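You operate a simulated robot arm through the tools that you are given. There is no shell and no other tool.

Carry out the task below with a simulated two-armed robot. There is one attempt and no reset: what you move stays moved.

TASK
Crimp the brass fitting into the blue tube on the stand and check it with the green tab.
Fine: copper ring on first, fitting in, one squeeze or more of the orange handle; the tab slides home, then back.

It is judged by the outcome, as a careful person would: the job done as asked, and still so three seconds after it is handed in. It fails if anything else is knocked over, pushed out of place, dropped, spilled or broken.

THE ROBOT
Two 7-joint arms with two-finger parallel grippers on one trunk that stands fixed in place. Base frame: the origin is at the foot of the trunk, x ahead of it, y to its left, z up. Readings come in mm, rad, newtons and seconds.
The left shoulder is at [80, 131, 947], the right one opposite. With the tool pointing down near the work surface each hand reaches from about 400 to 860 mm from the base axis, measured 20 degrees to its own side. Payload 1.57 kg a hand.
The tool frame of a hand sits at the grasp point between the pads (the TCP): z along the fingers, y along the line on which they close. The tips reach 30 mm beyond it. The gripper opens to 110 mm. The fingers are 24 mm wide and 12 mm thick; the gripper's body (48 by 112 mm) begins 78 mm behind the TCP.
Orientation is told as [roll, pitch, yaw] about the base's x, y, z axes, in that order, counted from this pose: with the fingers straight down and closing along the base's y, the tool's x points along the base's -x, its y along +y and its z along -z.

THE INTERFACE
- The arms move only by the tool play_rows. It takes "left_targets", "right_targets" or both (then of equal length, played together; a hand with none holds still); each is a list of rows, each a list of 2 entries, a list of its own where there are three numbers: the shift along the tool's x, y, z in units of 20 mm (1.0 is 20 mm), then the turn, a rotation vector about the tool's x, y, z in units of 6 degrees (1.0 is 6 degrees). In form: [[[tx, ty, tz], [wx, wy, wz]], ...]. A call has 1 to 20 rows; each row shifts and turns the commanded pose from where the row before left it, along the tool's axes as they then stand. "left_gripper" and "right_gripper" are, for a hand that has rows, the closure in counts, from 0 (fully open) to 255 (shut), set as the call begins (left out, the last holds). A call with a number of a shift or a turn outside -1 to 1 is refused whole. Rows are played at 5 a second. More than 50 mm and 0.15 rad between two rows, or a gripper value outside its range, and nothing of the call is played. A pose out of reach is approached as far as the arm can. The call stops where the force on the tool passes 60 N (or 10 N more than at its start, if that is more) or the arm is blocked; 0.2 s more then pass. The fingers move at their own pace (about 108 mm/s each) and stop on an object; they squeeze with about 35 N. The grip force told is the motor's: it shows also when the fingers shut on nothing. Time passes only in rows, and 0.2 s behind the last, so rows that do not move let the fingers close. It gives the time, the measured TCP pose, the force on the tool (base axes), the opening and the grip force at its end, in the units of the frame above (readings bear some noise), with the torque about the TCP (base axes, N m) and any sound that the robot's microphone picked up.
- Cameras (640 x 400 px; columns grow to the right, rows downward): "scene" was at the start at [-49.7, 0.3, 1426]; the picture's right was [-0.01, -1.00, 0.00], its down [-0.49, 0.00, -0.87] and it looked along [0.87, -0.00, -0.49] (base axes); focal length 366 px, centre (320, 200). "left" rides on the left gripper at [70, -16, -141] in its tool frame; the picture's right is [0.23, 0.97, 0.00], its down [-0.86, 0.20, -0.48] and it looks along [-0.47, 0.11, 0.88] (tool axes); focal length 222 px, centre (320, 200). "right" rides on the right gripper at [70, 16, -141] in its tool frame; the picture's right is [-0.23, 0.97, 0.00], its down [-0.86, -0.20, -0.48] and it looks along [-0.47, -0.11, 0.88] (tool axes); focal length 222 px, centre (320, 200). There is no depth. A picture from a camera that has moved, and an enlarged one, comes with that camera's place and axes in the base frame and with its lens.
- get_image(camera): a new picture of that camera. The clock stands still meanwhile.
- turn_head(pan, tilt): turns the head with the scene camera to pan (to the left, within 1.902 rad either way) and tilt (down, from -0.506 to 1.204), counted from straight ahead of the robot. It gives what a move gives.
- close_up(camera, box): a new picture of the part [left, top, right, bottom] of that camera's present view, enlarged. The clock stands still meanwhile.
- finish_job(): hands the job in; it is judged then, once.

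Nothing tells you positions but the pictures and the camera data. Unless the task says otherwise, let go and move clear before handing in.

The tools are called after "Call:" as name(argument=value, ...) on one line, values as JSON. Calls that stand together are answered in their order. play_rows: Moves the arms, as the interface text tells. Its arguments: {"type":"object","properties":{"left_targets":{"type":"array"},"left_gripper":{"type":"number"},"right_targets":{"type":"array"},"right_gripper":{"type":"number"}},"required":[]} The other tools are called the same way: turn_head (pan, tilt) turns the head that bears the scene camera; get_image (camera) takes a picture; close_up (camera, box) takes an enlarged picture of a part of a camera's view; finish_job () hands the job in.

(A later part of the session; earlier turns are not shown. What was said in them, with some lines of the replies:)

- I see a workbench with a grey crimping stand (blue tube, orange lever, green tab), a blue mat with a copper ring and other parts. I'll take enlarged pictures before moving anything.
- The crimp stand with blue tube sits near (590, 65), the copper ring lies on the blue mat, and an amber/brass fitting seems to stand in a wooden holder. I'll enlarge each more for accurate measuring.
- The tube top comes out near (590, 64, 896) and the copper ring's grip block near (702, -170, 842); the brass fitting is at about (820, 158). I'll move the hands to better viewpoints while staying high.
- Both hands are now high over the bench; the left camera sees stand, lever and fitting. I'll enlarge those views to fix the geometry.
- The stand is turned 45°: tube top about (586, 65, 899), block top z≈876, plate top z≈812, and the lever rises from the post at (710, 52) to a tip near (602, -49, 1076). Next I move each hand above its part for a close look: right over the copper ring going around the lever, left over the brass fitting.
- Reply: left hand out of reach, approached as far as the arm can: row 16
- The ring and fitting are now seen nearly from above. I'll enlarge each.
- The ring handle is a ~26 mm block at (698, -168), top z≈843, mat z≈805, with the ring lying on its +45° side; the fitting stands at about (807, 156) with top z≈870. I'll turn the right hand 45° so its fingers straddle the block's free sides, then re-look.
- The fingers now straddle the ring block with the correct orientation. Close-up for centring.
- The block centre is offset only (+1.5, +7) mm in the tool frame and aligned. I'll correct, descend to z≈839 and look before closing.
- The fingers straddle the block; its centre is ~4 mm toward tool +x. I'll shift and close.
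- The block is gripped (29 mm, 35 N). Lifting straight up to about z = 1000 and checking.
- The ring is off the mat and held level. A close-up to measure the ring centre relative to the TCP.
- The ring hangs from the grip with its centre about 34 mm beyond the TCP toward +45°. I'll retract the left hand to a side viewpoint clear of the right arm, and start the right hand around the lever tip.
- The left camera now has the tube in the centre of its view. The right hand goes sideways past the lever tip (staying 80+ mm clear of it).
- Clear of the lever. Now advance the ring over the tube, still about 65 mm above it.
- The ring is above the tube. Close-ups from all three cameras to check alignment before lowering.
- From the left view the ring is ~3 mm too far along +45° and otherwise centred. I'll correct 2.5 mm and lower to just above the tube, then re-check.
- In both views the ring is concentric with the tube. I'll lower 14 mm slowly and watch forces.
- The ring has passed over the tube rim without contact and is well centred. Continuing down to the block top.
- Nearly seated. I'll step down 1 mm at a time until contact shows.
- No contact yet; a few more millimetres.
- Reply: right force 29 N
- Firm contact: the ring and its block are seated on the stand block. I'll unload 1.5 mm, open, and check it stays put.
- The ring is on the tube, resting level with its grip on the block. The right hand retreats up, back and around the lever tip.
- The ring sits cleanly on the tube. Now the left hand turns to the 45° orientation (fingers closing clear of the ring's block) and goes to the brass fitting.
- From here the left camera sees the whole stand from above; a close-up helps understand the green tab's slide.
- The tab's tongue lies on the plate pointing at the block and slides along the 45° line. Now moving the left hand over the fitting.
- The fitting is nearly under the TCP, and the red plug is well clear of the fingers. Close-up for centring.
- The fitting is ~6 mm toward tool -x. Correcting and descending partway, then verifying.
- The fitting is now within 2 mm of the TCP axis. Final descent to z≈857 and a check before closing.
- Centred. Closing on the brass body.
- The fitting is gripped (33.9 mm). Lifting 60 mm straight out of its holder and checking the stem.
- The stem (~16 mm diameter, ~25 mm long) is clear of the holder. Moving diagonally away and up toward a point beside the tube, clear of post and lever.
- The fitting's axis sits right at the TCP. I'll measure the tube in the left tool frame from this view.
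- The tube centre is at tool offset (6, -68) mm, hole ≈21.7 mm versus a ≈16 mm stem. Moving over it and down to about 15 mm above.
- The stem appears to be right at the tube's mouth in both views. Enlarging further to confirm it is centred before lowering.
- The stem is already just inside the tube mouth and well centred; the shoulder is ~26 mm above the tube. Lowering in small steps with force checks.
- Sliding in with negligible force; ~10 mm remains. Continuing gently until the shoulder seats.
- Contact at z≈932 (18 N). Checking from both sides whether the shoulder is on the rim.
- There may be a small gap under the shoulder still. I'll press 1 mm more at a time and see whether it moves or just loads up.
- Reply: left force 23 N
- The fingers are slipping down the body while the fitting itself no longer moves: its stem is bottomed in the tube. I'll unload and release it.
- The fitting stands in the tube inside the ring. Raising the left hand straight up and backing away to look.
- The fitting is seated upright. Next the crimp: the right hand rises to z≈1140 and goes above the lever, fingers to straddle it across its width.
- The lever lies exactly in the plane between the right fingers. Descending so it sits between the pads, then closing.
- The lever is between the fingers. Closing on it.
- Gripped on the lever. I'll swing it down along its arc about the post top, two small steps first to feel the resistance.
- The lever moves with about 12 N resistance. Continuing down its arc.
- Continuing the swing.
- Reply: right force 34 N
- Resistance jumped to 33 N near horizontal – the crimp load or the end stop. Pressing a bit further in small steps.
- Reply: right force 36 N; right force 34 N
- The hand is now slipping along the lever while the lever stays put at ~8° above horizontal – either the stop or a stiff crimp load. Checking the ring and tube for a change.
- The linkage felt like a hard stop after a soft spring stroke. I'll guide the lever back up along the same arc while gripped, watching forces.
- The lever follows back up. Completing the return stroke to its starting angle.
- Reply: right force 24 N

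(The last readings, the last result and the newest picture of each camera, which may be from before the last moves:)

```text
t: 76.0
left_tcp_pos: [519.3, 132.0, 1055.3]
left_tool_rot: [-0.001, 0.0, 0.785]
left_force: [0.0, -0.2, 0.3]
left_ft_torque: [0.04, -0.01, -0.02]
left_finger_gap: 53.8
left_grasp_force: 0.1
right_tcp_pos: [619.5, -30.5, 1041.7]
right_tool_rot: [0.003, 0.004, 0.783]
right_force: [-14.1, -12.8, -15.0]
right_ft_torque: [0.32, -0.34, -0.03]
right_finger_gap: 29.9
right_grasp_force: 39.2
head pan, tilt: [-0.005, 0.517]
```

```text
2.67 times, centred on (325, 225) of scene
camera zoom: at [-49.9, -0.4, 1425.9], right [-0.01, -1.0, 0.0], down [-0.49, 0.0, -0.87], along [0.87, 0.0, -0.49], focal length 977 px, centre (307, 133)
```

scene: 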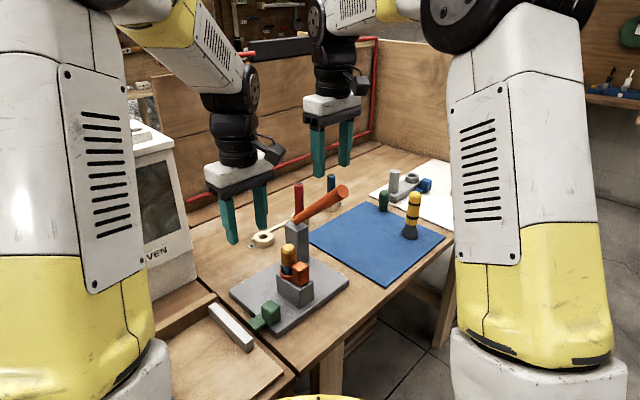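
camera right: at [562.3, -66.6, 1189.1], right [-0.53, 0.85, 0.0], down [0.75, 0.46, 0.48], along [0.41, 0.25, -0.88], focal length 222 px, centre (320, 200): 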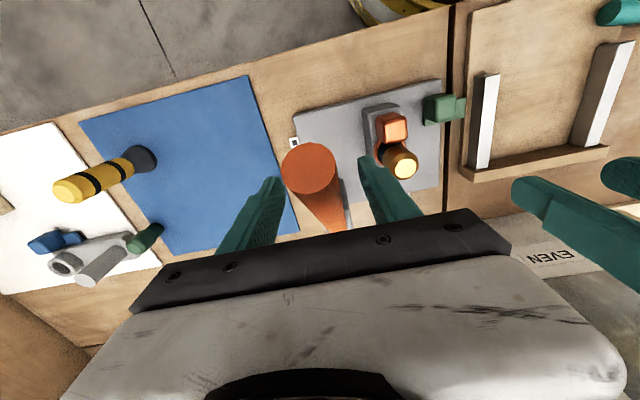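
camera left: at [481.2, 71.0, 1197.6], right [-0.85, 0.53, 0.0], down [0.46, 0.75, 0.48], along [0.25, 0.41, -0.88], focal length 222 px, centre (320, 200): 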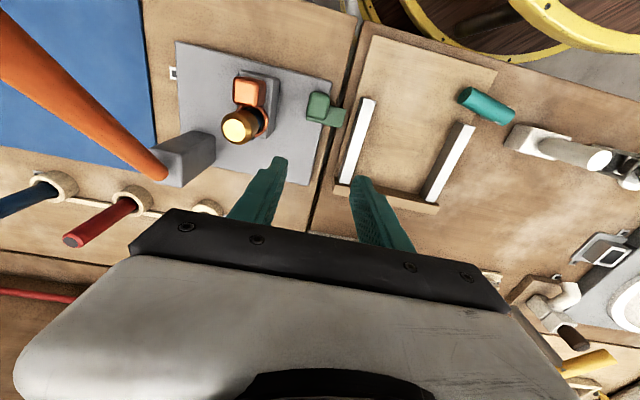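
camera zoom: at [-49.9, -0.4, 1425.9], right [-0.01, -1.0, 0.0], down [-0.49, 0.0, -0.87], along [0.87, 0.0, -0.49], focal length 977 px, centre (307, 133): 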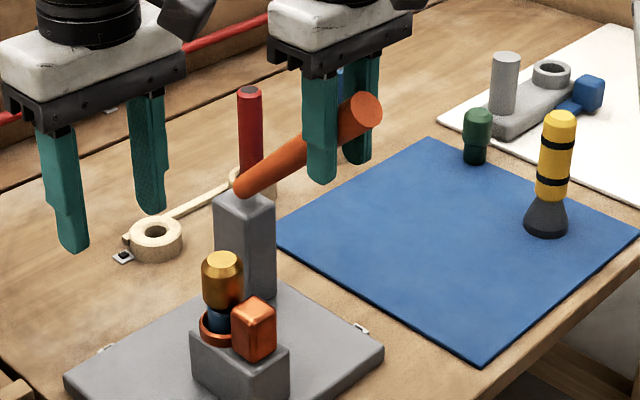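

The lever is back at its upper stop. Relaxing, opening, and lifting the right hand clear.

Call:
play_rows(right_targets=[[[0.06, 0, 0.06], [0, 0, 0]], [[0, 0, 0], [0, 0, 0]]])

Call:
play_rows(right_targets=[[[0, 0, 0], [0, 0, 0]], [[0, 0, 0], [0, 0, 0]], [[0, 0, 0], [0, 0, 0]]], right_gripper=110)

Call:
close_up(camera="scene", box=[250, 150, 400, 300])

```text
t: 76.6
left_tcp_pos: [519.8, 131.9, 1057.1]
left_tool_rot: [0.001, 0.001, 0.785]
left_force: [-0.1, 0.2, -0.8]
left_ft_torque: [0.0, -0.01, -0.02]
left_finger_gap: 54.1
left_grasp_force: 0.0
right_tcp_pos: [619.7, -31.2, 1041.9]
right_tool_rot: [0.003, 0.001, 0.784]
right_force: [-13.8, -13.3, -11.6]
right_ft_torque: [-0.41, 0.43, -0.1]
right_finger_gap: 29.6
right_grasp_force: 39.4
head pan, tilt: [-0.005, 0.517]
```

```text
t: 77.4
left_tcp_pos: [518.3, 132.9, 1055.6]
left_tool_rot: [0.002, 0.001, 0.783]
left_force: [-0.1, -1.4, -0.2]
left_ft_torque: [0.03, 0.0, 0.03]
left_finger_gap: 53.7
left_grasp_force: 0.1
right_tcp_pos: [620.7, -29.7, 1043.3]
right_tool_rot: [0.0, -0.001, 0.787]
right_force: [-0.7, -0.1, -0.6]
right_ft_torque: [0.0, -0.01, 0.01]
right_finger_gap: 62.6
right_grasp_force: 0.0
head pan, tilt: [-0.005, 0.517]
```

```text
2.67 times, centred on (325, 225) of scene
camera zoom: at [-49.5, 0.4, 1426.0], right [-0.01, -1.0, 0.0], down [-0.49, 0.0, -0.87], along [0.87, 0.0, -0.49], focal length 977 px, centre (307, 133)
```

zoom: 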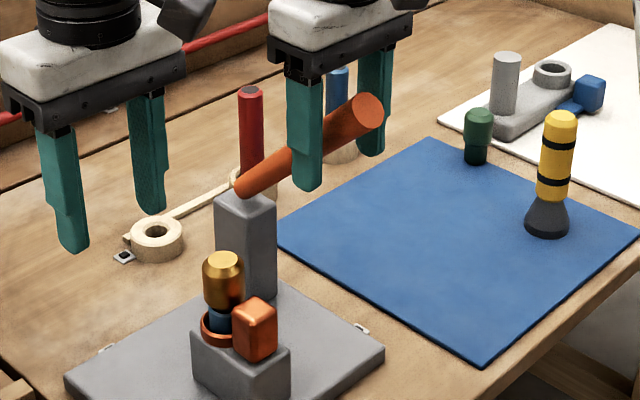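

The lever stays at rest. Raising the right hand and examining the green tab from both hand cameras.

Call:
play_rows(right_targets=[[[0, 0, -1], [0, 0, 0]], [[0, 0, -1], [0, 0, 0]], [[0, 0, -1], [0, 0, 0]], [[0, 0, -1], [0, 0, 0]], [[0, 0, -1], [0, 0, 0]]])

Call:
close_up(camera="left", box=[200, 60, 370, 200])

Call:
close_up(camera="right", box=[290, 60, 450, 200])

Call:
close_up(camera="scene", box=[235, 270, 335, 340])

```text
t: 78.6
left_tcp_pos: [519.9, 132.9, 1055.7]
left_tool_rot: [0.0, -0.002, 0.785]
left_force: [0.2, 0.0, -1.2]
left_ft_torque: [-0.01, 0.05, 0.01]
left_finger_gap: 54.0
left_grasp_force: 0.1
right_tcp_pos: [621.7, -30.5, 1142.5]
right_tool_rot: [0.0, 0.001, 0.783]
right_force: [0.1, 0.4, -0.2]
right_ft_torque: [-0.01, 0.04, 0.05]
right_finger_gap: 62.6
right_grasp_force: 0.1
head pan, tilt: [-0.005, 0.517]
```

```text
2.86 times, centred on (285, 130) of left
camera zoom: at [481.2, 71.2, 1197.5], right [-0.85, 0.53, 0.0], down [0.46, 0.75, 0.48], along [0.25, 0.41, -0.88], focal length 635 px, centre (420, 400)
```

zoom: 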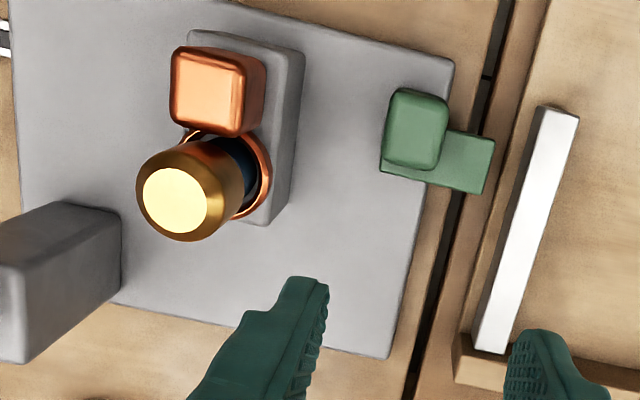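

```text
2.86 times, centred on (370, 130) of right
camera zoom: at [560.0, -69.3, 1284.3], right [-0.53, 0.85, 0.0], down [0.75, 0.46, 0.48], along [0.41, 0.25, -0.88], focal length 635 px, centre (177, 400)
```

zoom: 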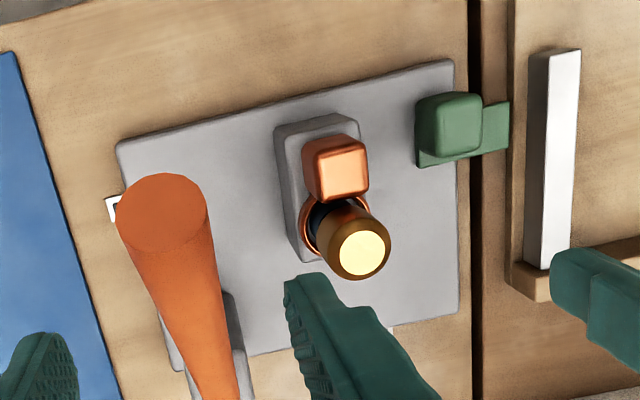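

```text
5.71 times, centred on (285, 305) of scene
camera zoom: at [-49.5, 0.3, 1426.0], right [-0.01, -1.0, 0.0], down [-0.49, 0.0, -0.87], along [0.87, 0.0, -0.49], focal length 2094 px, centre (520, -400)
```

zoom: 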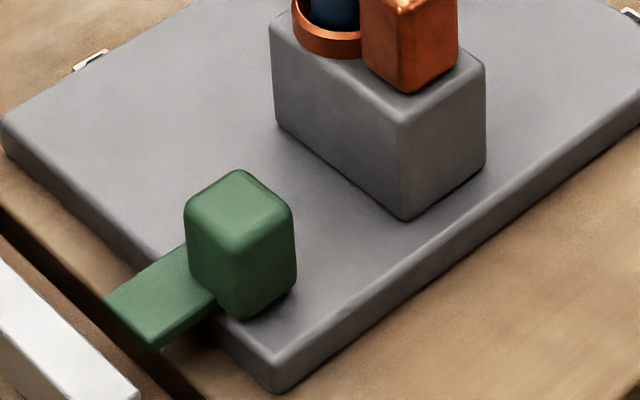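

The tab's handle block is at about (500, 100), top z≈862, with the tongue beneath pointing at the block (about 52 mm of travel). I'll turn the left hand so its fingers close across the slide direction and move above the handle.

Call:
play_rows(left_targets=[[[0, 0, 0], [0, 0, 1]], [[0, 0, 0], [0, 0, 1]], [[0, 0, 0], [0, 0, 1]], [[0, 0, 0], [0, 0, 1]], [[0, 0, 0], [0, 0, 1]], [[0, 0, 0], [0, 0, 1]], [[0, 0, 0], [0, 0, 1]], [[0, 0, 0], [0, 0, 1]], [[0, 0, 0], [0, 0, 1]], [[0, 0, 0], [0, 0, 1]], [[0, 0, 0], [0, 0, 1]], [[0, 0, 0], [0, 0, 1]], [[0, 0, 0], [0, 0, 1]], [[0, 0, 0], [0, 0, 1]], [[0, 0, 0], [0, 0, 1]]])

Call:
play_rows(left_targets=[[[-0.034, -0.376, 0.9], [0, 0, 0]], [[-0.034, -0.376, 0.9], [0, 0, 0]], [[-0.034, -0.376, 0.9], [0, 0, 0]], [[-0.034, -0.376, 0.9], [0, 0, 0]], [[-0.034, -0.376, 0.9], [0, 0, 0]]])

Call:
get_image(camera="left")

Call:
get_image(camera="scene")

Call:
get_image(camera="right")

```text
t: 81.8
left_tcp_pos: [520.1, 131.7, 1055.0]
left_tool_rot: [-0.001, 0.001, -0.788]
left_force: [-0.6, -0.2, 0.1]
left_ft_torque: [0.01, 0.01, 0.02]
left_finger_gap: 53.9
left_grasp_force: 0.1
right_tcp_pos: [620.4, -30.4, 1141.6]
right_tool_rot: [0.0, 0.0, 0.785]
right_force: [-0.4, -0.5, 0.0]
right_ft_torque: [0.03, 0.02, 0.03]
right_finger_gap: 62.8
right_grasp_force: 0.0
head pan, tilt: [-0.005, 0.517]
```

```text
t: 83.0
left_tcp_pos: [497.0, 103.4, 966.1]
left_tool_rot: [0.0, 0.001, -0.785]
left_force: [0.4, 0.8, 0.3]
left_ft_torque: [-0.03, -0.03, 0.0]
left_finger_gap: 53.8
left_grasp_force: 0.1
right_tcp_pos: [621.5, -31.4, 1141.9]
right_tool_rot: [0.001, 0.001, 0.785]
right_force: [-0.3, 0.3, 0.6]
right_ft_torque: [0.02, 0.0, 0.02]
right_finger_gap: 62.5
right_grasp_force: 0.1
head pan, tilt: [-0.005, 0.517]
```

```text
taken
camera left: at [435.7, 140.4, 1107.0], right [0.53, 0.85, 0.0], down [0.75, -0.46, 0.48], along [0.41, -0.25, -0.88], focal length 222 px, centre (320, 200)
```

left: 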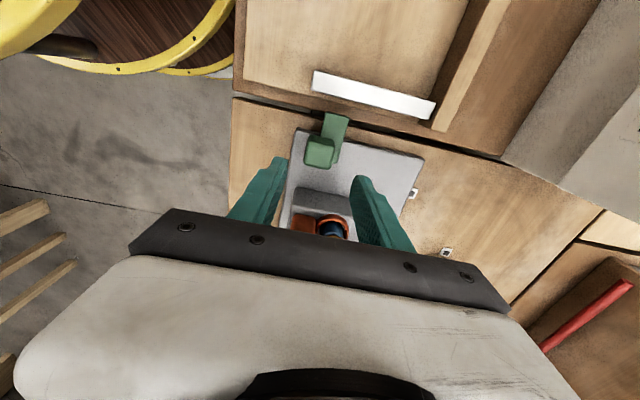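

```text
taken
```

scene: 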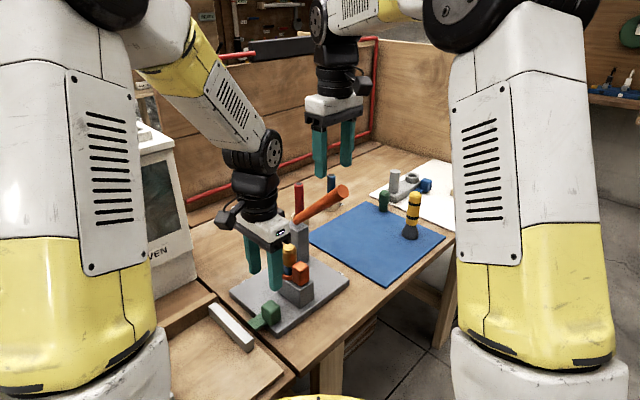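

```text
taken
camera right: at [559.9, -69.1, 1284.0], right [-0.53, 0.85, 0.0], down [0.75, 0.46, 0.48], along [0.41, 0.25, -0.88], focal length 222 px, centre (320, 200)
```

right: 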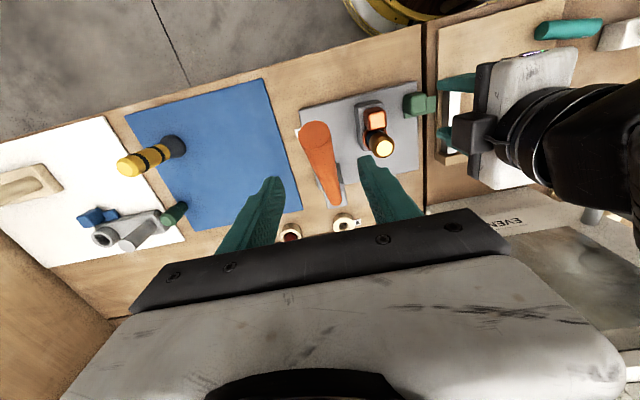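

The handle appears almost directly below. Close-up to refine.

Call:
close_up(camera="left", box=[270, 95, 400, 245])

Call:
close_up(camera="scene", box=[225, 225, 335, 345])

```text
2.67 times, centred on (335, 170) of left
camera zoom: at [435.7, 140.4, 1107.0], right [0.53, 0.85, 0.0], down [0.75, -0.46, 0.48], along [0.41, -0.25, -0.88], focal length 592 px, centre (280, 280)
```

zoom: 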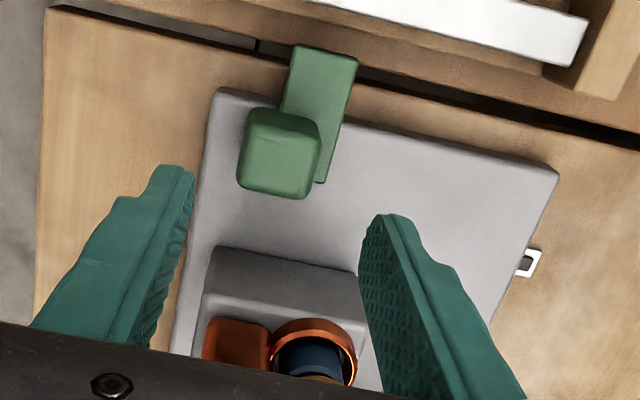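

```text
3.33 times, centred on (280, 285) of scene
camera zoom: at [-49.7, 0.4, 1426.0], right [-0.01, -1.0, 0.0], down [-0.49, 0.0, -0.87], along [0.87, 0.0, -0.49], focal length 1222 px, centre (453, -83)
```

zoom: 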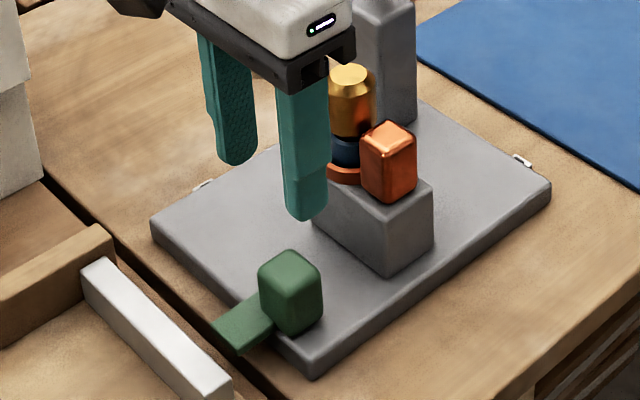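

The handle is 6–7 mm ahead of the TCP (toward the block), as planned. I'll tilt the hand 12° so its body stays clear of the fitting, then descend around the handle.

Call:
play_rows(left_targets=[[[0, 0.1, 0], [0, -1, 0]], [[0, 0, 0], [0, -1, 0]], [[0.149, 0, 0.699], [0, 0, 0]], [[0.149, 0, 0.699], [0, 0, 0]], [[0.149, 0, 0.699], [0, 0, 0]], [[0.149, 0, 0.699], [0, 0, 0]]])

Call:
get_image(camera="left")

Call:
close_up(camera="scene", box=[225, 225, 335, 345])

```text
t: 84.4
left_tcp_pos: [496.8, 103.3, 908.9]
left_tool_rot: [-0.001, -0.209, -0.787]
left_force: [-0.1, 0.1, 0.4]
left_ft_torque: [0.01, -0.04, 0.0]
left_finger_gap: 54.0
left_grasp_force: 0.0
right_tcp_pos: [620.7, -30.5, 1142.2]
right_tool_rot: [0.001, 0.0, 0.787]
right_force: [-0.2, 0.2, 0.0]
right_ft_torque: [0.0, -0.01, 0.05]
right_finger_gap: 62.4
right_grasp_force: 0.1
head pan, tilt: [-0.005, 0.517]
```

```text
taken
camera left: at [416.5, 161.0, 1031.8], right [0.53, 0.85, -0.05], down [0.66, -0.38, 0.65], along [0.53, -0.38, -0.76], focal length 222 px, centre (320, 200)
```

left: 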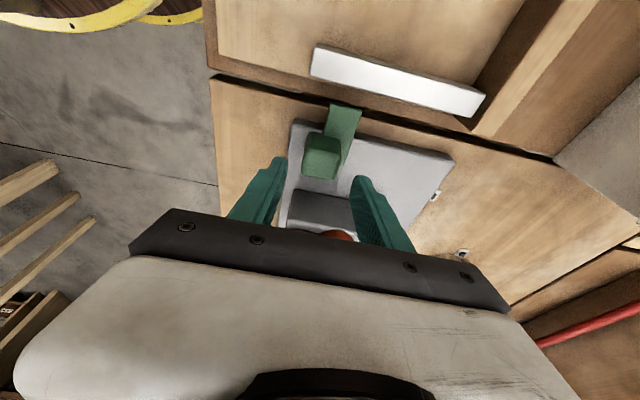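

```text
3.33 times, centred on (280, 285) of scene
camera zoom: at [-49.8, 0.3, 1425.9], right [-0.01, -1.0, 0.0], down [-0.49, 0.0, -0.87], along [0.87, 0.0, -0.49], focal length 1222 px, centre (453, -83)
```

zoom: 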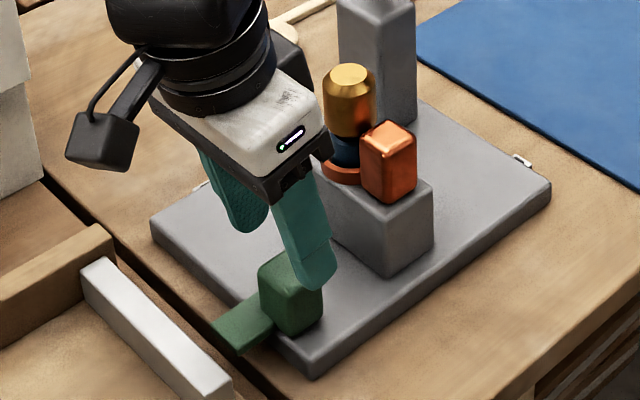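

The tilt leans the body away from the fitting. Finishing the descent to z≈866.

Call:
play_rows(left_targets=[[[0.149, 0, 0.699], [0, 0, 0]], [[0.149, 0, 0.699], [0, 0, 0]], [[0.149, 0, 0.699], [0, 0, 0]], [[0, 0, 0], [0, 0, 0]]])

Call:
close_up(camera="left", box=[230, 95, 420, 235])

Call:
close_up(camera="scene", box=[225, 225, 335, 345])

Call:
close_up(camera="right", box=[340, 60, 500, 190])

```text
t: 85.4
left_tcp_pos: [497.9, 104.1, 864.5]
left_tool_rot: [0.0, -0.211, -0.787]
left_force: [-0.1, 0.4, 0.0]
left_ft_torque: [-0.02, -0.01, -0.01]
left_finger_gap: 53.9
left_grasp_force: 0.1
right_tcp_pos: [621.5, -30.9, 1142.7]
right_tool_rot: [-0.001, 0.001, 0.785]
right_force: [-0.4, -0.5, -0.7]
right_ft_torque: [-0.03, -0.02, 0.03]
right_finger_gap: 62.6
right_grasp_force: 0.0
head pan, tilt: [-0.005, 0.517]
```

```text
2.86 times, centred on (325, 165) of left
camera zoom: at [417.2, 161.6, 988.4], right [0.53, 0.85, -0.05], down [0.66, -0.38, 0.65], along [0.53, -0.38, -0.76], focal length 635 px, centre (306, 300)
```

zoom: 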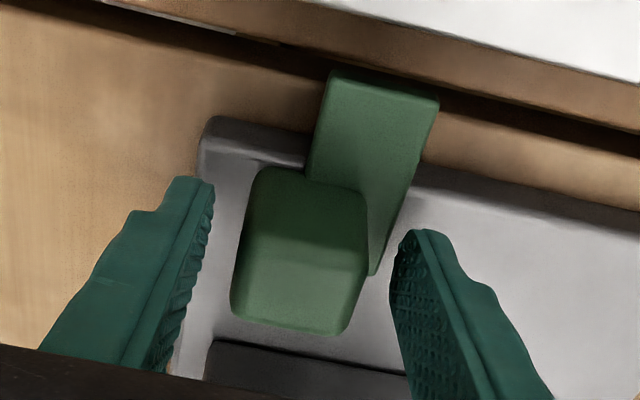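

```text
3.33 times, centred on (280, 285) of scene
camera zoom: at [-49.6, 0.4, 1426.0], right [-0.01, -1.0, 0.0], down [-0.49, 0.0, -0.87], along [0.87, 0.0, -0.49], focal length 1222 px, centre (453, -83)
```

zoom: 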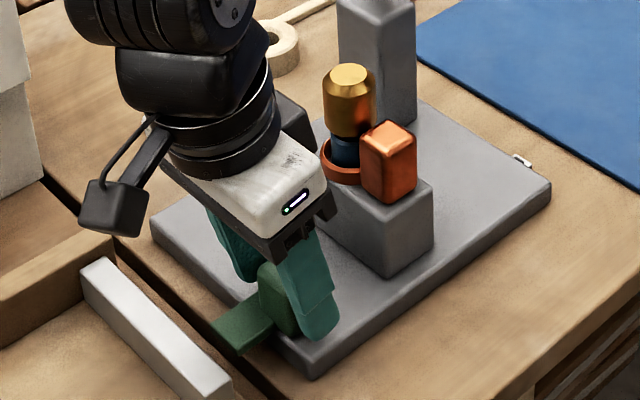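

```text
3.08 times, centred on (420, 125) of right
camera zoom: at [559.9, -69.2, 1284.0], right [-0.53, 0.85, 0.0], down [0.75, 0.46, 0.48], along [0.41, 0.25, -0.88], focal length 684 px, centre (12, 431)
```

zoom: 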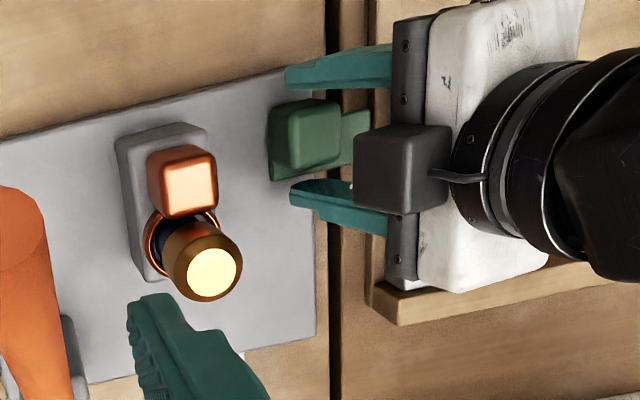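

The fingers straddle the tab's handle above its tongue. Closing.

Call:
play_rows(left_targets=[[[0, 0, 0], [0, 0, 0]], [[0, 0, 0], [0, 0, 0]], [[0, 0, 0], [0, 0, 0]], [[0, 0, 0], [0, 0, 0]]], left_gripper=255)

Call:
close_up(camera="left", box=[230, 95, 420, 235])

Call:
close_up(camera="scene", box=[225, 225, 335, 345])

```text
t: 86.4
left_tcp_pos: [497.7, 103.0, 865.4]
left_tool_rot: [-0.002, -0.209, -0.788]
left_force: [-7.5, -8.0, -3.0]
left_ft_torque: [-0.12, 0.04, 0.06]
left_finger_gap: 33.0
left_grasp_force: 41.3
right_tcp_pos: [620.9, -31.1, 1143.0]
right_tool_rot: [0.0, 0.0, 0.783]
right_force: [0.4, 0.4, -0.6]
right_ft_torque: [-0.02, 0.02, -0.01]
right_finger_gap: 62.6
right_grasp_force: 0.1
head pan, tilt: [-0.005, 0.517]
```

```text
2.86 times, centred on (325, 165) of left
camera zoom: at [416.7, 160.9, 988.5], right [0.53, 0.84, -0.05], down [0.66, -0.38, 0.64], along [0.53, -0.38, -0.76], focal length 635 px, centre (306, 300)
```

zoom: 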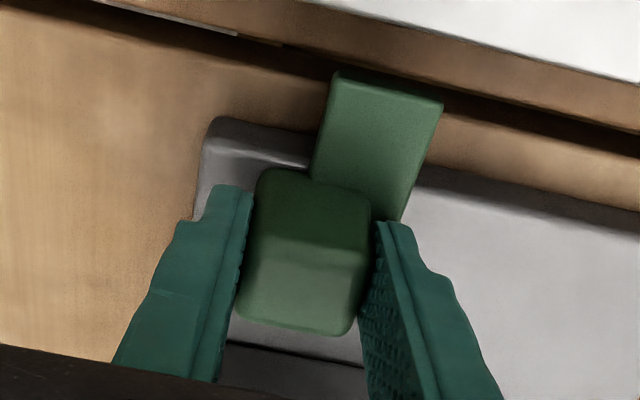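

```text
3.33 times, centred on (280, 285) of scene
camera zoom: at [-49.9, 0.0, 1425.9], right [-0.01, -1.0, 0.0], down [-0.49, 0.0, -0.87], along [0.87, 0.0, -0.49], focal length 1222 px, centre (453, -83)
```

zoom: 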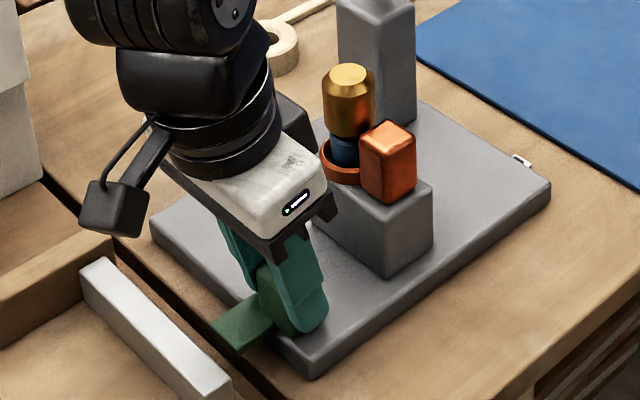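

Gripped; a slight sideways load says the tab is guided in a track, so I ease 1 mm that way and push it toward the block in small steps.

Call:
play_rows(left_targets=[[[0, -0.05, 0], [0, 0, 0]], [[-0.2445, 0, 0.052], [0, 0, 0]], [[-0.2445, 0, 0.052], [0, 0, 0]], [[0, 0, 0], [0, 0, 0]]])

Call:
close_up(camera="scene", box=[225, 225, 335, 345])

Call:
close_up(camera="right", box=[340, 60, 500, 190])

```text
t: 87.4
left_tcp_pos: [504.1, 97.3, 865.6]
left_tool_rot: [-0.003, -0.206, -0.787]
left_force: [-3.0, 1.9, -28.2]
left_ft_torque: [0.45, 0.24, 0.1]
left_finger_gap: 32.9
left_grasp_force: 40.9
right_tcp_pos: [621.1, -30.1, 1141.5]
right_tool_rot: [0.001, 0.001, 0.783]
right_force: [-0.2, -0.3, 0.3]
right_ft_torque: [0.01, 0.0, -0.05]
right_finger_gap: 62.4
right_grasp_force: 0.1
head pan, tilt: [-0.005, 0.517]
```

```text
3.33 times, centred on (280, 285) of scene
camera zoom: at [-49.0, 0.6, 1426.0], right [-0.01, -1.0, 0.0], down [-0.49, 0.0, -0.87], along [0.87, 0.0, -0.49], focal length 1222 px, centre (453, -83)
```

zoom: 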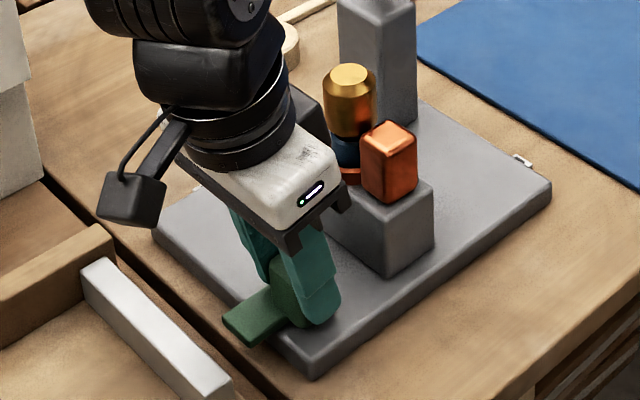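

```text
3.08 times, centred on (420, 125) of right
camera zoom: at [560.5, -68.8, 1283.8], right [-0.53, 0.85, 0.0], down [0.75, 0.46, 0.48], along [0.41, 0.25, -0.88], focal length 684 px, centre (12, 431)
```

zoom: 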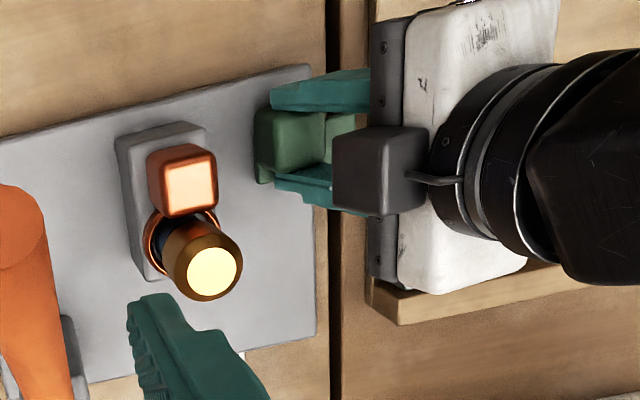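

The tab slides with the hand, but there is a 28 N vertical load, so I'll relax the hand down 1.5 mm and check.

Call:
play_rows(left_targets=[[[0.0156, 0, 0.0735], [0, 0, 0]], [[0, 0, 0], [0, 0, 0]]])

```text
t: 88.0
left_tcp_pos: [504.7, 96.2, 863.6]
left_tool_rot: [0.001, -0.211, -0.788]
left_force: [-2.3, 1.9, 0.8]
left_ft_torque: [0.47, 0.72, 0.04]
left_finger_gap: 33.1
left_grasp_force: 41.2
right_tcp_pos: [620.8, -31.4, 1141.3]
right_tool_rot: [0.001, 0.0, 0.786]
right_force: [-0.5, 0.0, -0.4]
right_ft_torque: [0.01, 0.0, 0.0]
right_finger_gap: 62.5
right_grasp_force: 0.1
head pan, tilt: [-0.005, 0.517]
```

The load is gone, only ~3 N sliding friction remains. Continuing toward the block.

Call:
play_rows(left_targets=[[[-0.2445, 0, 0.055], [0, 0, 0]], [[-0.2445, 0, 0.055], [0, 0, 0]], [[-0.2445, 0, 0.055], [0, 0, 0]]])

Call:
close_up(camera="right", box=[340, 60, 500, 190])

Call:
close_up(camera="scene", box=[225, 225, 335, 345])

```text
t: 88.8
left_tcp_pos: [514.2, 85.2, 865.6]
left_tool_rot: [0.003, -0.214, -0.784]
left_force: [1.1, 5.2, 15.7]
left_ft_torque: [0.09, 0.17, 0.07]
left_finger_gap: 32.8
left_grasp_force: 41.2
right_tcp_pos: [620.6, -30.9, 1142.4]
right_tool_rot: [0.0, 0.001, 0.785]
right_force: [0.3, -0.6, -0.3]
right_ft_torque: [0.01, 0.0, -0.02]
right_finger_gap: 62.5
right_grasp_force: 0.0
head pan, tilt: [-0.005, 0.517]
```

```text
3.08 times, centred on (420, 125) of right
camera zoom: at [559.6, -69.0, 1284.2], right [-0.53, 0.85, 0.0], down [0.75, 0.46, 0.48], along [0.41, 0.25, -0.88], focal length 684 px, centre (12, 431)
```

zoom: 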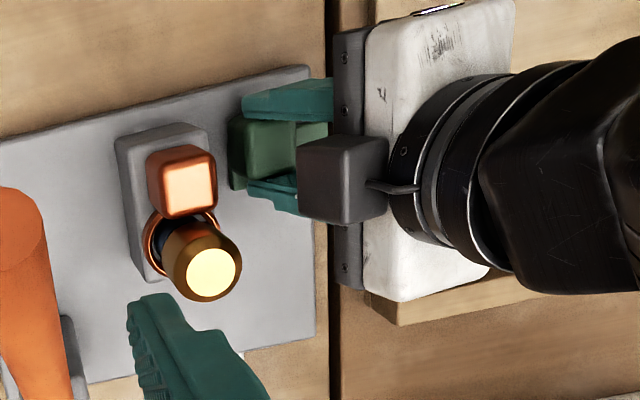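

```text
3.33 times, centred on (280, 285) of scene
camera zoom: at [-49.9, 0.5, 1425.9], right [-0.01, -1.0, 0.0], down [-0.49, 0.0, -0.87], along [0.87, 0.0, -0.49], focal length 1222 px, centre (453, -83)
```

zoom: 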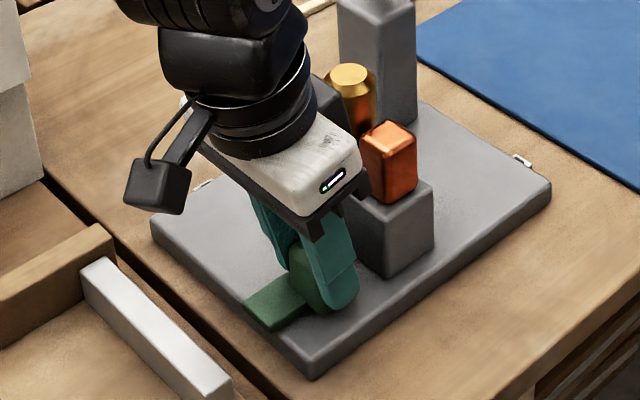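

24 mm travelled; about 28 mm remain. Continuing in steps.

Call:
play_rows(left_targets=[[[-0.25, 0, 0.025], [0, 0, 0]], [[-0.2445, 0, 0.052], [0, 0, 0]], [[-0.2445, 0, 0.052], [0, 0, 0]]])

Call:
close_up(camera="right", box=[340, 60, 500, 190])

Call:
close_up(camera="scene", box=[225, 225, 335, 345])

```text
t: 89.6
left_tcp_pos: [520.4, 79.7, 863.0]
left_tool_rot: [-0.003, -0.201, -0.783]
left_force: [-23.7, 31.8, 23.5]
left_ft_torque: [0.67, 0.22, 0.03]
left_finger_gap: 33.4
left_grasp_force: 41.0
right_tcp_pos: [619.2, -29.3, 1143.2]
right_tool_rot: [-0.003, 0.0, 0.785]
right_force: [-0.3, 0.2, 0.2]
right_ft_torque: [0.01, 0.0, 0.02]
right_finger_gap: 62.5
right_grasp_force: 0.2
head pan, tilt: [-0.005, 0.517]
```

```text
3.08 times, centred on (420, 125) of right
camera zoom: at [558.4, -67.4, 1284.7], right [-0.53, 0.85, 0.0], down [0.75, 0.46, 0.48], along [0.41, 0.25, -0.88], focal length 684 px, centre (12, 431)
```

zoom: 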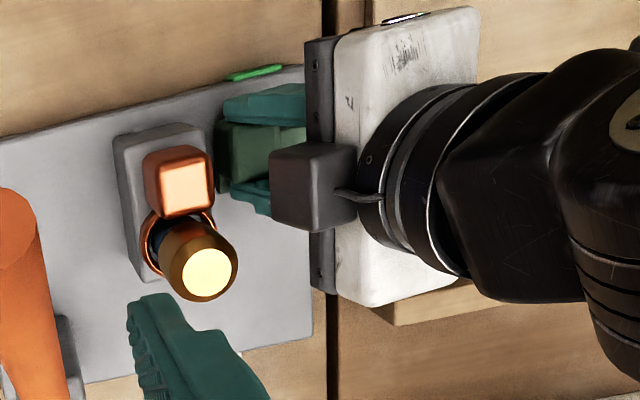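

```text
3.33 times, centred on (280, 285) of scene
camera zoom: at [-51.3, 1.6, 1425.9], right [0.0, -1.0, 0.0], down [-0.49, 0.0, -0.87], along [0.87, 0.0, -0.49], focal length 1222 px, centre (453, -83)
```

zoom: 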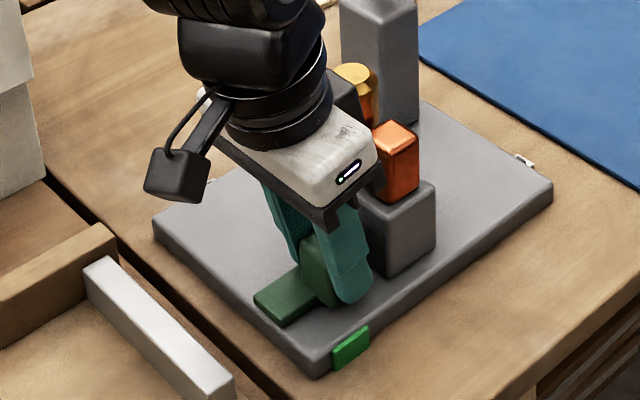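

The tab hit its home stop and a bright green flag has appeared on the stand's edge – the check passes. Now I slide the tab back out.

Call:
play_rows(left_targets=[[[0.2445, 0, -0.052], [0, 0, 0]], [[0.2445, 0, -0.052], [0, 0, 0]], [[0, 0, 0], [0, 0, 0]]])

Call:
close_up(camera="scene", box=[225, 225, 335, 345])

```text
t: 90.4
left_tcp_pos: [520.4, 81.4, 863.9]
left_tool_rot: [0.001, -0.215, -0.787]
left_force: [11.4, 6.0, -23.5]
left_ft_torque: [-0.53, -0.67, 0.17]
left_finger_gap: 33.0
left_grasp_force: 41.1
right_tcp_pos: [621.9, -31.5, 1140.9]
right_tool_rot: [-0.001, 0.001, 0.783]
right_force: [0.3, -0.5, 0.4]
right_ft_torque: [-0.04, -0.02, -0.03]
right_finger_gap: 62.5
right_grasp_force: 0.0
head pan, tilt: [-0.005, 0.517]
```

```text
3.33 times, centred on (280, 285) of scene
camera zoom: at [-48.3, 0.5, 1426.0], right [-0.01, -1.0, 0.0], down [-0.49, 0.0, -0.87], along [0.87, -0.01, -0.49], focal length 1222 px, centre (453, -83)
```

zoom: 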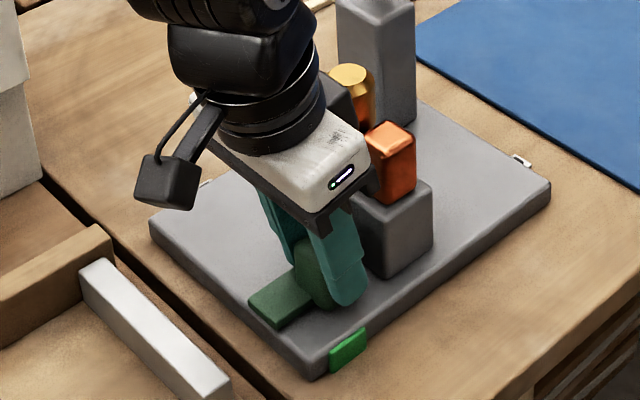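

The flag stays. Easing the vertical load and continuing to draw the tab back.

Call:
play_rows(left_targets=[[[0.26, 0, 0.0], [0, 0, 0]], [[0.2445, 0, -0.052], [0, 0, 0]], [[0.2445, 0, -0.052], [0, 0, 0]]])

Call:
play_rows(left_targets=[[[0.2445, 0, -0.052], [0, 0, 0]], [[0.2445, 0, -0.052], [0, 0, 0]]])

Call:
close_up(camera="scene", box=[225, 225, 335, 345])

Call:
close_up(camera="right", box=[340, 60, 500, 190])

```text
t: 91.2
left_tcp_pos: [509.0, 94.0, 864.5]
left_tool_rot: [0.001, -0.212, -0.788]
left_force: [6.9, 0.9, 2.8]
left_ft_torque: [-0.28, -0.25, 0.0]
left_finger_gap: 32.9
left_grasp_force: 41.1
right_tcp_pos: [619.4, -32.1, 1141.8]
right_tool_rot: [0.0, 0.0, 0.784]
right_force: [-0.4, 0.3, 0.5]
right_ft_torque: [0.0, 0.02, 0.0]
right_finger_gap: 62.7
right_grasp_force: 0.1
head pan, tilt: [-0.005, 0.517]
```

```text
t: 91.8
left_tcp_pos: [500.6, 101.3, 862.8]
left_tool_rot: [0.0, -0.21, -0.789]
left_force: [6.6, 2.1, 13.4]
left_ft_torque: [-0.19, -0.24, 0.03]
left_finger_gap: 32.8
left_grasp_force: 40.9
right_tcp_pos: [619.6, -30.8, 1142.4]
right_tool_rot: [-0.001, -0.001, 0.786]
right_force: [-0.8, -0.5, -1.0]
right_ft_torque: [0.0, 0.01, -0.01]
right_finger_gap: 62.5
right_grasp_force: 0.0
head pan, tilt: [-0.005, 0.517]
```

```text
3.33 times, centred on (280, 285) of scene
camera zoom: at [-49.7, 0.4, 1426.0], right [-0.01, -1.0, 0.0], down [-0.49, 0.0, -0.87], along [0.87, 0.0, -0.49], focal length 1222 px, centre (453, -83)
```

zoom: 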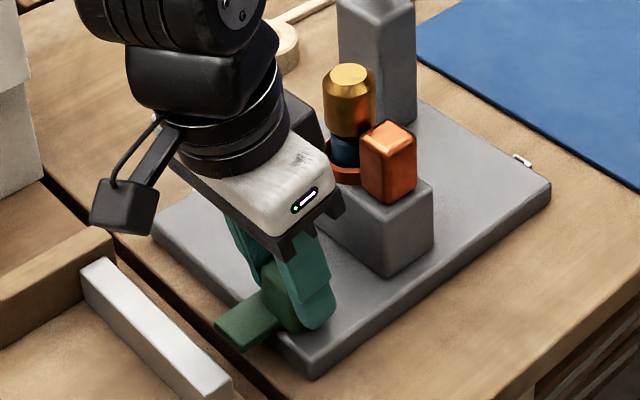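

```text
3.08 times, centred on (420, 125) of right
camera zoom: at [559.8, -69.2, 1284.0], right [-0.53, 0.85, 0.0], down [0.75, 0.46, 0.48], along [0.41, 0.25, -0.88], focal length 684 px, centre (12, 431)
```

zoom: 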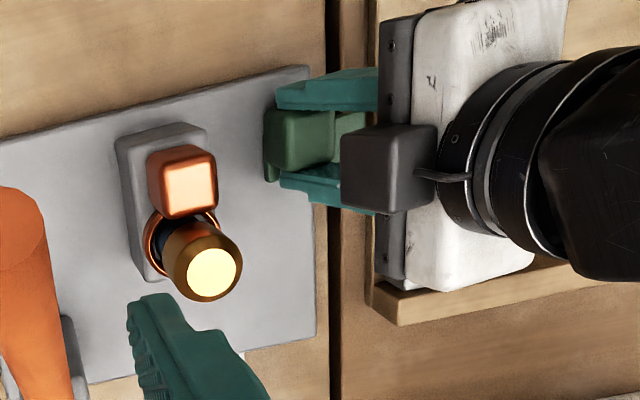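

The flag retracts as the tab comes back, so it signalled the home position. About 3 mm more brings the tab to its start; then I release.

Call:
play_rows(left_targets=[[[0.1, 0, -0.05], [0, 0, 0]], [[0.08, 0, -0.017], [0, 0, 0]], [[0, 0, 0], [0, 0, 0]]])

Call:
close_up(camera="scene", box=[225, 225, 335, 345])

```text
t: 92.6
left_tcp_pos: [497.7, 102.7, 862.3]
left_tool_rot: [-0.001, -0.21, -0.787]
left_force: [10.0, -1.0, 4.2]
left_ft_torque: [0.0, -0.11, 0.06]
left_finger_gap: 33.1
left_grasp_force: 40.9
right_tcp_pos: [621.3, -31.3, 1141.4]
right_tool_rot: [0.001, 0.001, 0.785]
right_force: [-1.6, -0.2, -0.3]
right_ft_torque: [0.02, 0.0, -0.01]
right_finger_gap: 62.6
right_grasp_force: 0.1
head pan, tilt: [-0.005, 0.517]
```

```text
3.33 times, centred on (280, 285) of scene
camera zoom: at [-49.3, 0.3, 1426.0], right [-0.01, -1.0, 0.0], down [-0.49, 0.0, -0.87], along [0.87, 0.0, -0.49], focal length 1222 px, centre (453, -83)
```

zoom: 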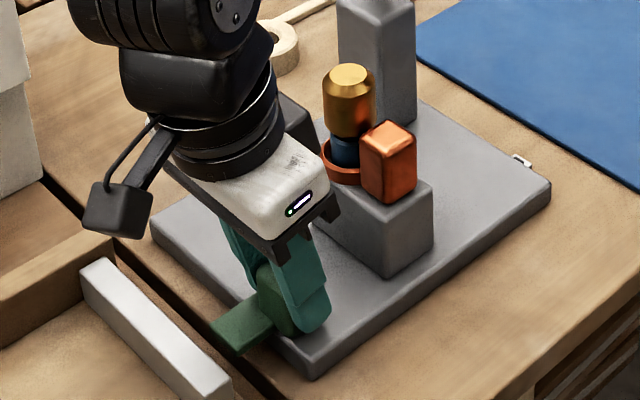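

The tab is back at its original place. Releasing and retreating up along the same path.

Call:
play_rows(left_targets=[[[0, 0, 0], [0, 0, 0]], [[0, 0, 0], [0, 0, 0]], [[0, 0, 0], [0, 0, 0]]], left_gripper=130)

Call:
play_rows(left_targets=[[[-0.1, 0, -0.47], [0, 0, 0]], [[-0.149, 0, -0.699], [0, 0, 0]], [[-0.149, 0, -0.699], [0, 0, 0]], [[-0.149, 0, -0.699], [0, 0, 0]], [[-0.149, 0, -0.699], [0, 0, 0]], [[-0.149, 0, -0.699], [0, 0, 0]], [[-0.149, 0, -0.699], [0, 0, 0]], [[0, 0, 0], [0, 1, 0]], [[0, 0, 0], [0, 1, 0]]])

Call:
get_image(camera="scene")

Call:
close_up(camera="scene", box=[225, 225, 345, 345])

Call:
close_up(camera="right", box=[290, 60, 450, 200])

```text
t: 93.4
left_tcp_pos: [496.5, 103.6, 864.2]
left_tool_rot: [0.0, -0.21, -0.787]
left_force: [-0.4, 0.4, 0.6]
left_ft_torque: [0.0, 0.03, 0.0]
left_finger_gap: 53.9
left_grasp_force: 0.1
right_tcp_pos: [619.8, -31.6, 1142.8]
right_tool_rot: [0.0, -0.001, 0.785]
right_force: [-0.4, 0.5, 0.8]
right_ft_torque: [0.0, 0.01, 0.03]
right_finger_gap: 62.4
right_grasp_force: 0.1
head pan, tilt: [-0.005, 0.517]
```

```text
t: 95.4
left_tcp_pos: [497.0, 102.8, 959.9]
left_tool_rot: [0.001, 0.003, -0.786]
left_force: [-0.8, 0.1, -0.2]
left_ft_torque: [0.0, 0.01, 0.0]
left_finger_gap: 53.9
left_grasp_force: 0.0
right_tcp_pos: [621.1, -30.8, 1143.3]
right_tool_rot: [-0.001, 0.002, 0.786]
right_force: [-0.8, -0.1, 0.7]
right_ft_torque: [-0.06, -0.02, 0.0]
right_finger_gap: 62.5
right_grasp_force: 0.1
head pan, tilt: [-0.005, 0.517]
```

```text
taken
```

scene: 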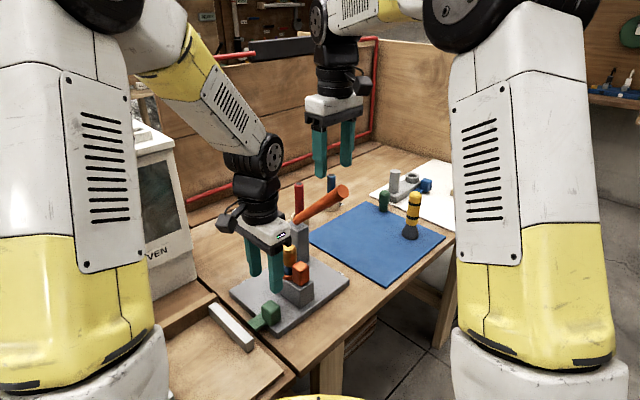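

```text
3.33 times, centred on (285, 285) of scene
camera zoom: at [-49.8, 0.5, 1425.9], right [-0.01, -1.0, 0.0], down [-0.49, 0.0, -0.87], along [0.87, 0.0, -0.49], focal length 1222 px, centre (437, -83)
```

zoom: 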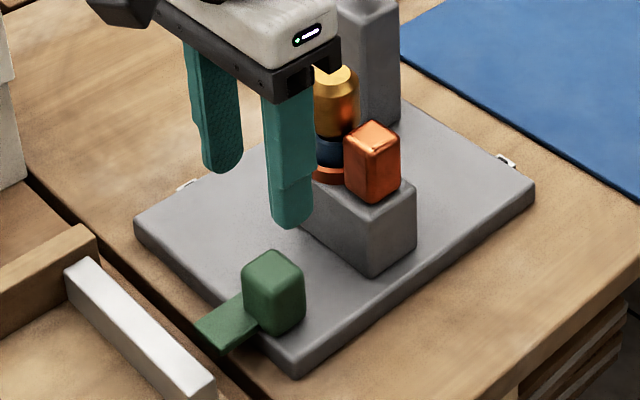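

```text
2.86 times, centred on (370, 130) of right
camera zoom: at [559.8, -68.9, 1284.1], right [-0.53, 0.85, 0.0], down [0.75, 0.46, 0.48], along [0.41, 0.25, -0.88], focal length 635 px, centre (177, 400)
```

zoom: 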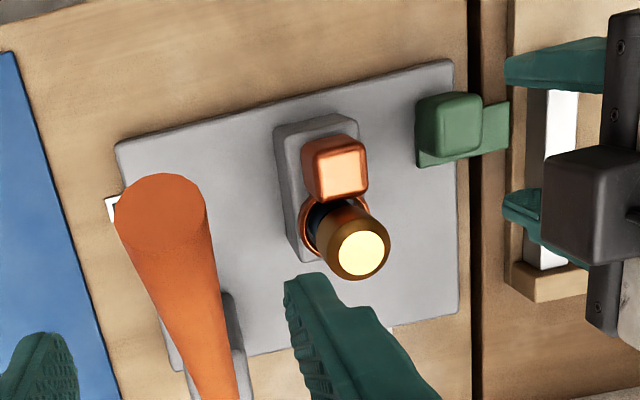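

Tab back at rest. Moving both hands well clear, then inspecting the finished joint.

Call:
play_rows(left_targets=[[[0.2, 0, -1], [0, 0, 0]], [[0.3, 0, -1], [0, 0, 0]], [[0.5, 0, -1], [0, 0, 0]], [[0.5, 0, -1], [0, 0, 0]], [[0.5, 0, -1], [0, 0, 0]], [[0.5, 0, -1], [0, 0, 0]], [[0.5, 0, -1], [0, 0, 0]], [[0.5, 0, -1], [0, 0, 0]]], right_targets=[[[0.84, -0.9375, 0], [0, 0, 0]], [[0.84, -0.9375, 0], [0, 0, 0]], [[0.84, -0.9375, 0], [0, 0, 0]], [[0.84, -0.9375, 0], [0, 0, 0]], [[0.84, -0.9375, 0], [0, 0, 0]], [[0.84, -0.9375, 0], [0, 0, 0]], [[0.84, -0.9375, 0], [0, 0, 0]], [[0.84, -0.9375, 0], [0, 0, 0]]])

Call:
get_image(camera="scene")

Call:
close_up(camera="scene", box=[265, 235, 325, 285])

Call:
close_up(camera="scene", box=[225, 170, 365, 345])

Call:
get_image(camera="left")

```text
t: 97.2
left_tcp_pos: [448.5, 152.0, 1117.7]
left_tool_rot: [-0.001, 0.0, -0.786]
left_force: [-0.4, 0.2, 0.2]
left_ft_torque: [0.01, 0.01, 0.0]
left_finger_gap: 53.6
left_grasp_force: 0.2
right_tcp_pos: [630.1, -232.9, 1142.3]
right_tool_rot: [0.0, 0.001, 0.785]
right_force: [0.9, -0.3, -0.6]
right_ft_torque: [-0.03, -0.03, 0.01]
right_finger_gap: 62.6
right_grasp_force: 0.0
head pan, tilt: [-0.005, 0.517]
```

```text
taken
```

scene: 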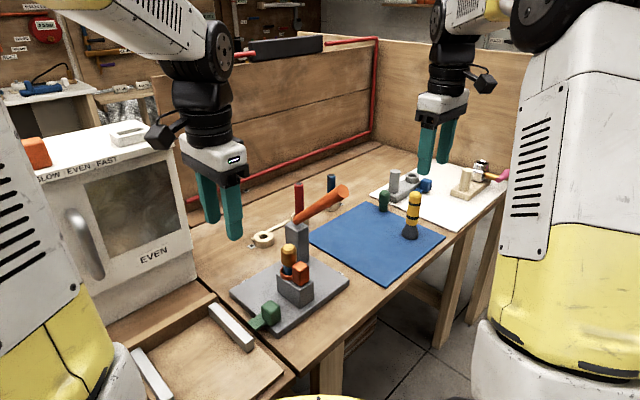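

```text
8.00 times, centred on (295, 260) of scene
camera zoom: at [-49.5, 0.5, 1426.0], right [-0.01, -1.0, 0.0], down [-0.49, 0.0, -0.87], along [0.87, 0.0, -0.49], focal length 2932 px, centre (520, -280)
```

zoom: 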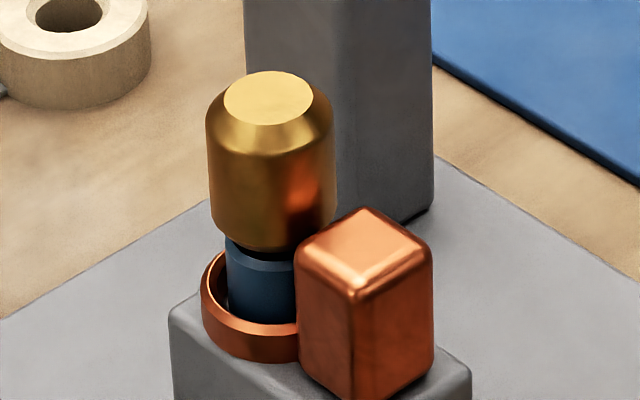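

```text
2.29 times, centred on (295, 258) of scene
camera zoom: at [-49.5, 0.5, 1426.0], right [-0.01, -1.0, 0.0], down [-0.49, 0.0, -0.87], along [0.87, 0.0, -0.49], focal length 838 px, centre (377, 69)
```

zoom: 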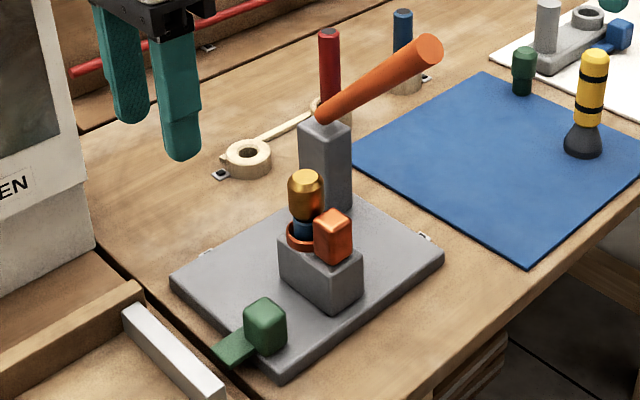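

```text
taken
camera left: at [386.6, 190.4, 1259.8], right [0.53, 0.85, 0.0], down [0.75, -0.46, 0.48], along [0.41, -0.25, -0.88], focal length 222 px, centre (320, 200)
```

left: 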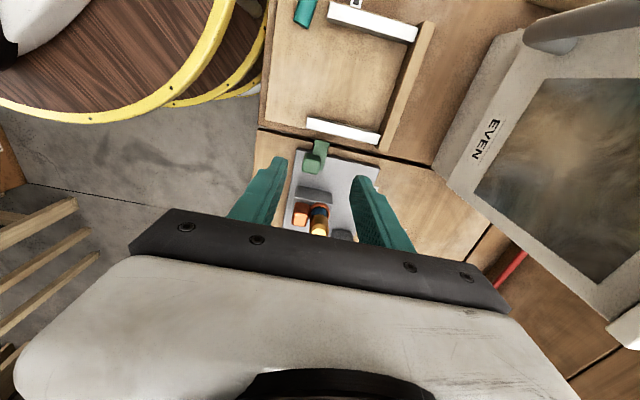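

The ring is on the tube and the brass fitting is bottomed in it. The lever made a full stroke down to its stop and back up. The tab slid home, which raised the green flag, and is now back at its start. Nothing else on the bench has moved and both hands are open and clear, so I'm handing in the job.

Call:
finish_job()

```text
The job is handed in.
```

I handed in the job with every step done. The one thing I could not check separately is how tightly the fitting is held.

- **Copper ring:** it went on first and sits around the blue tube, with its grip resting on the stand block.
- **Brass fitting:** the stem is down to the tube's floor. By my estimate about 9 mm of stem still shows between the body and the tube rim, because the stem is longer than the tube is deep.
- **Orange handle:** I gave it one full squeeze, down to its lower stop and back up to its upper stop. The microphone reported no sound, so there was no click to confirm the crimp.
- **Green tab:** it slid about 33 mm to a firm stop, and a bright green flag appeared on the edge of the stand. I took the flag as the pass. It went away again as I slid the tab back to its starting place.

I did not tug the fitting, to avoid pulling it loose. Nothing else on the bench appears to have moved, and both hands are open and clear.
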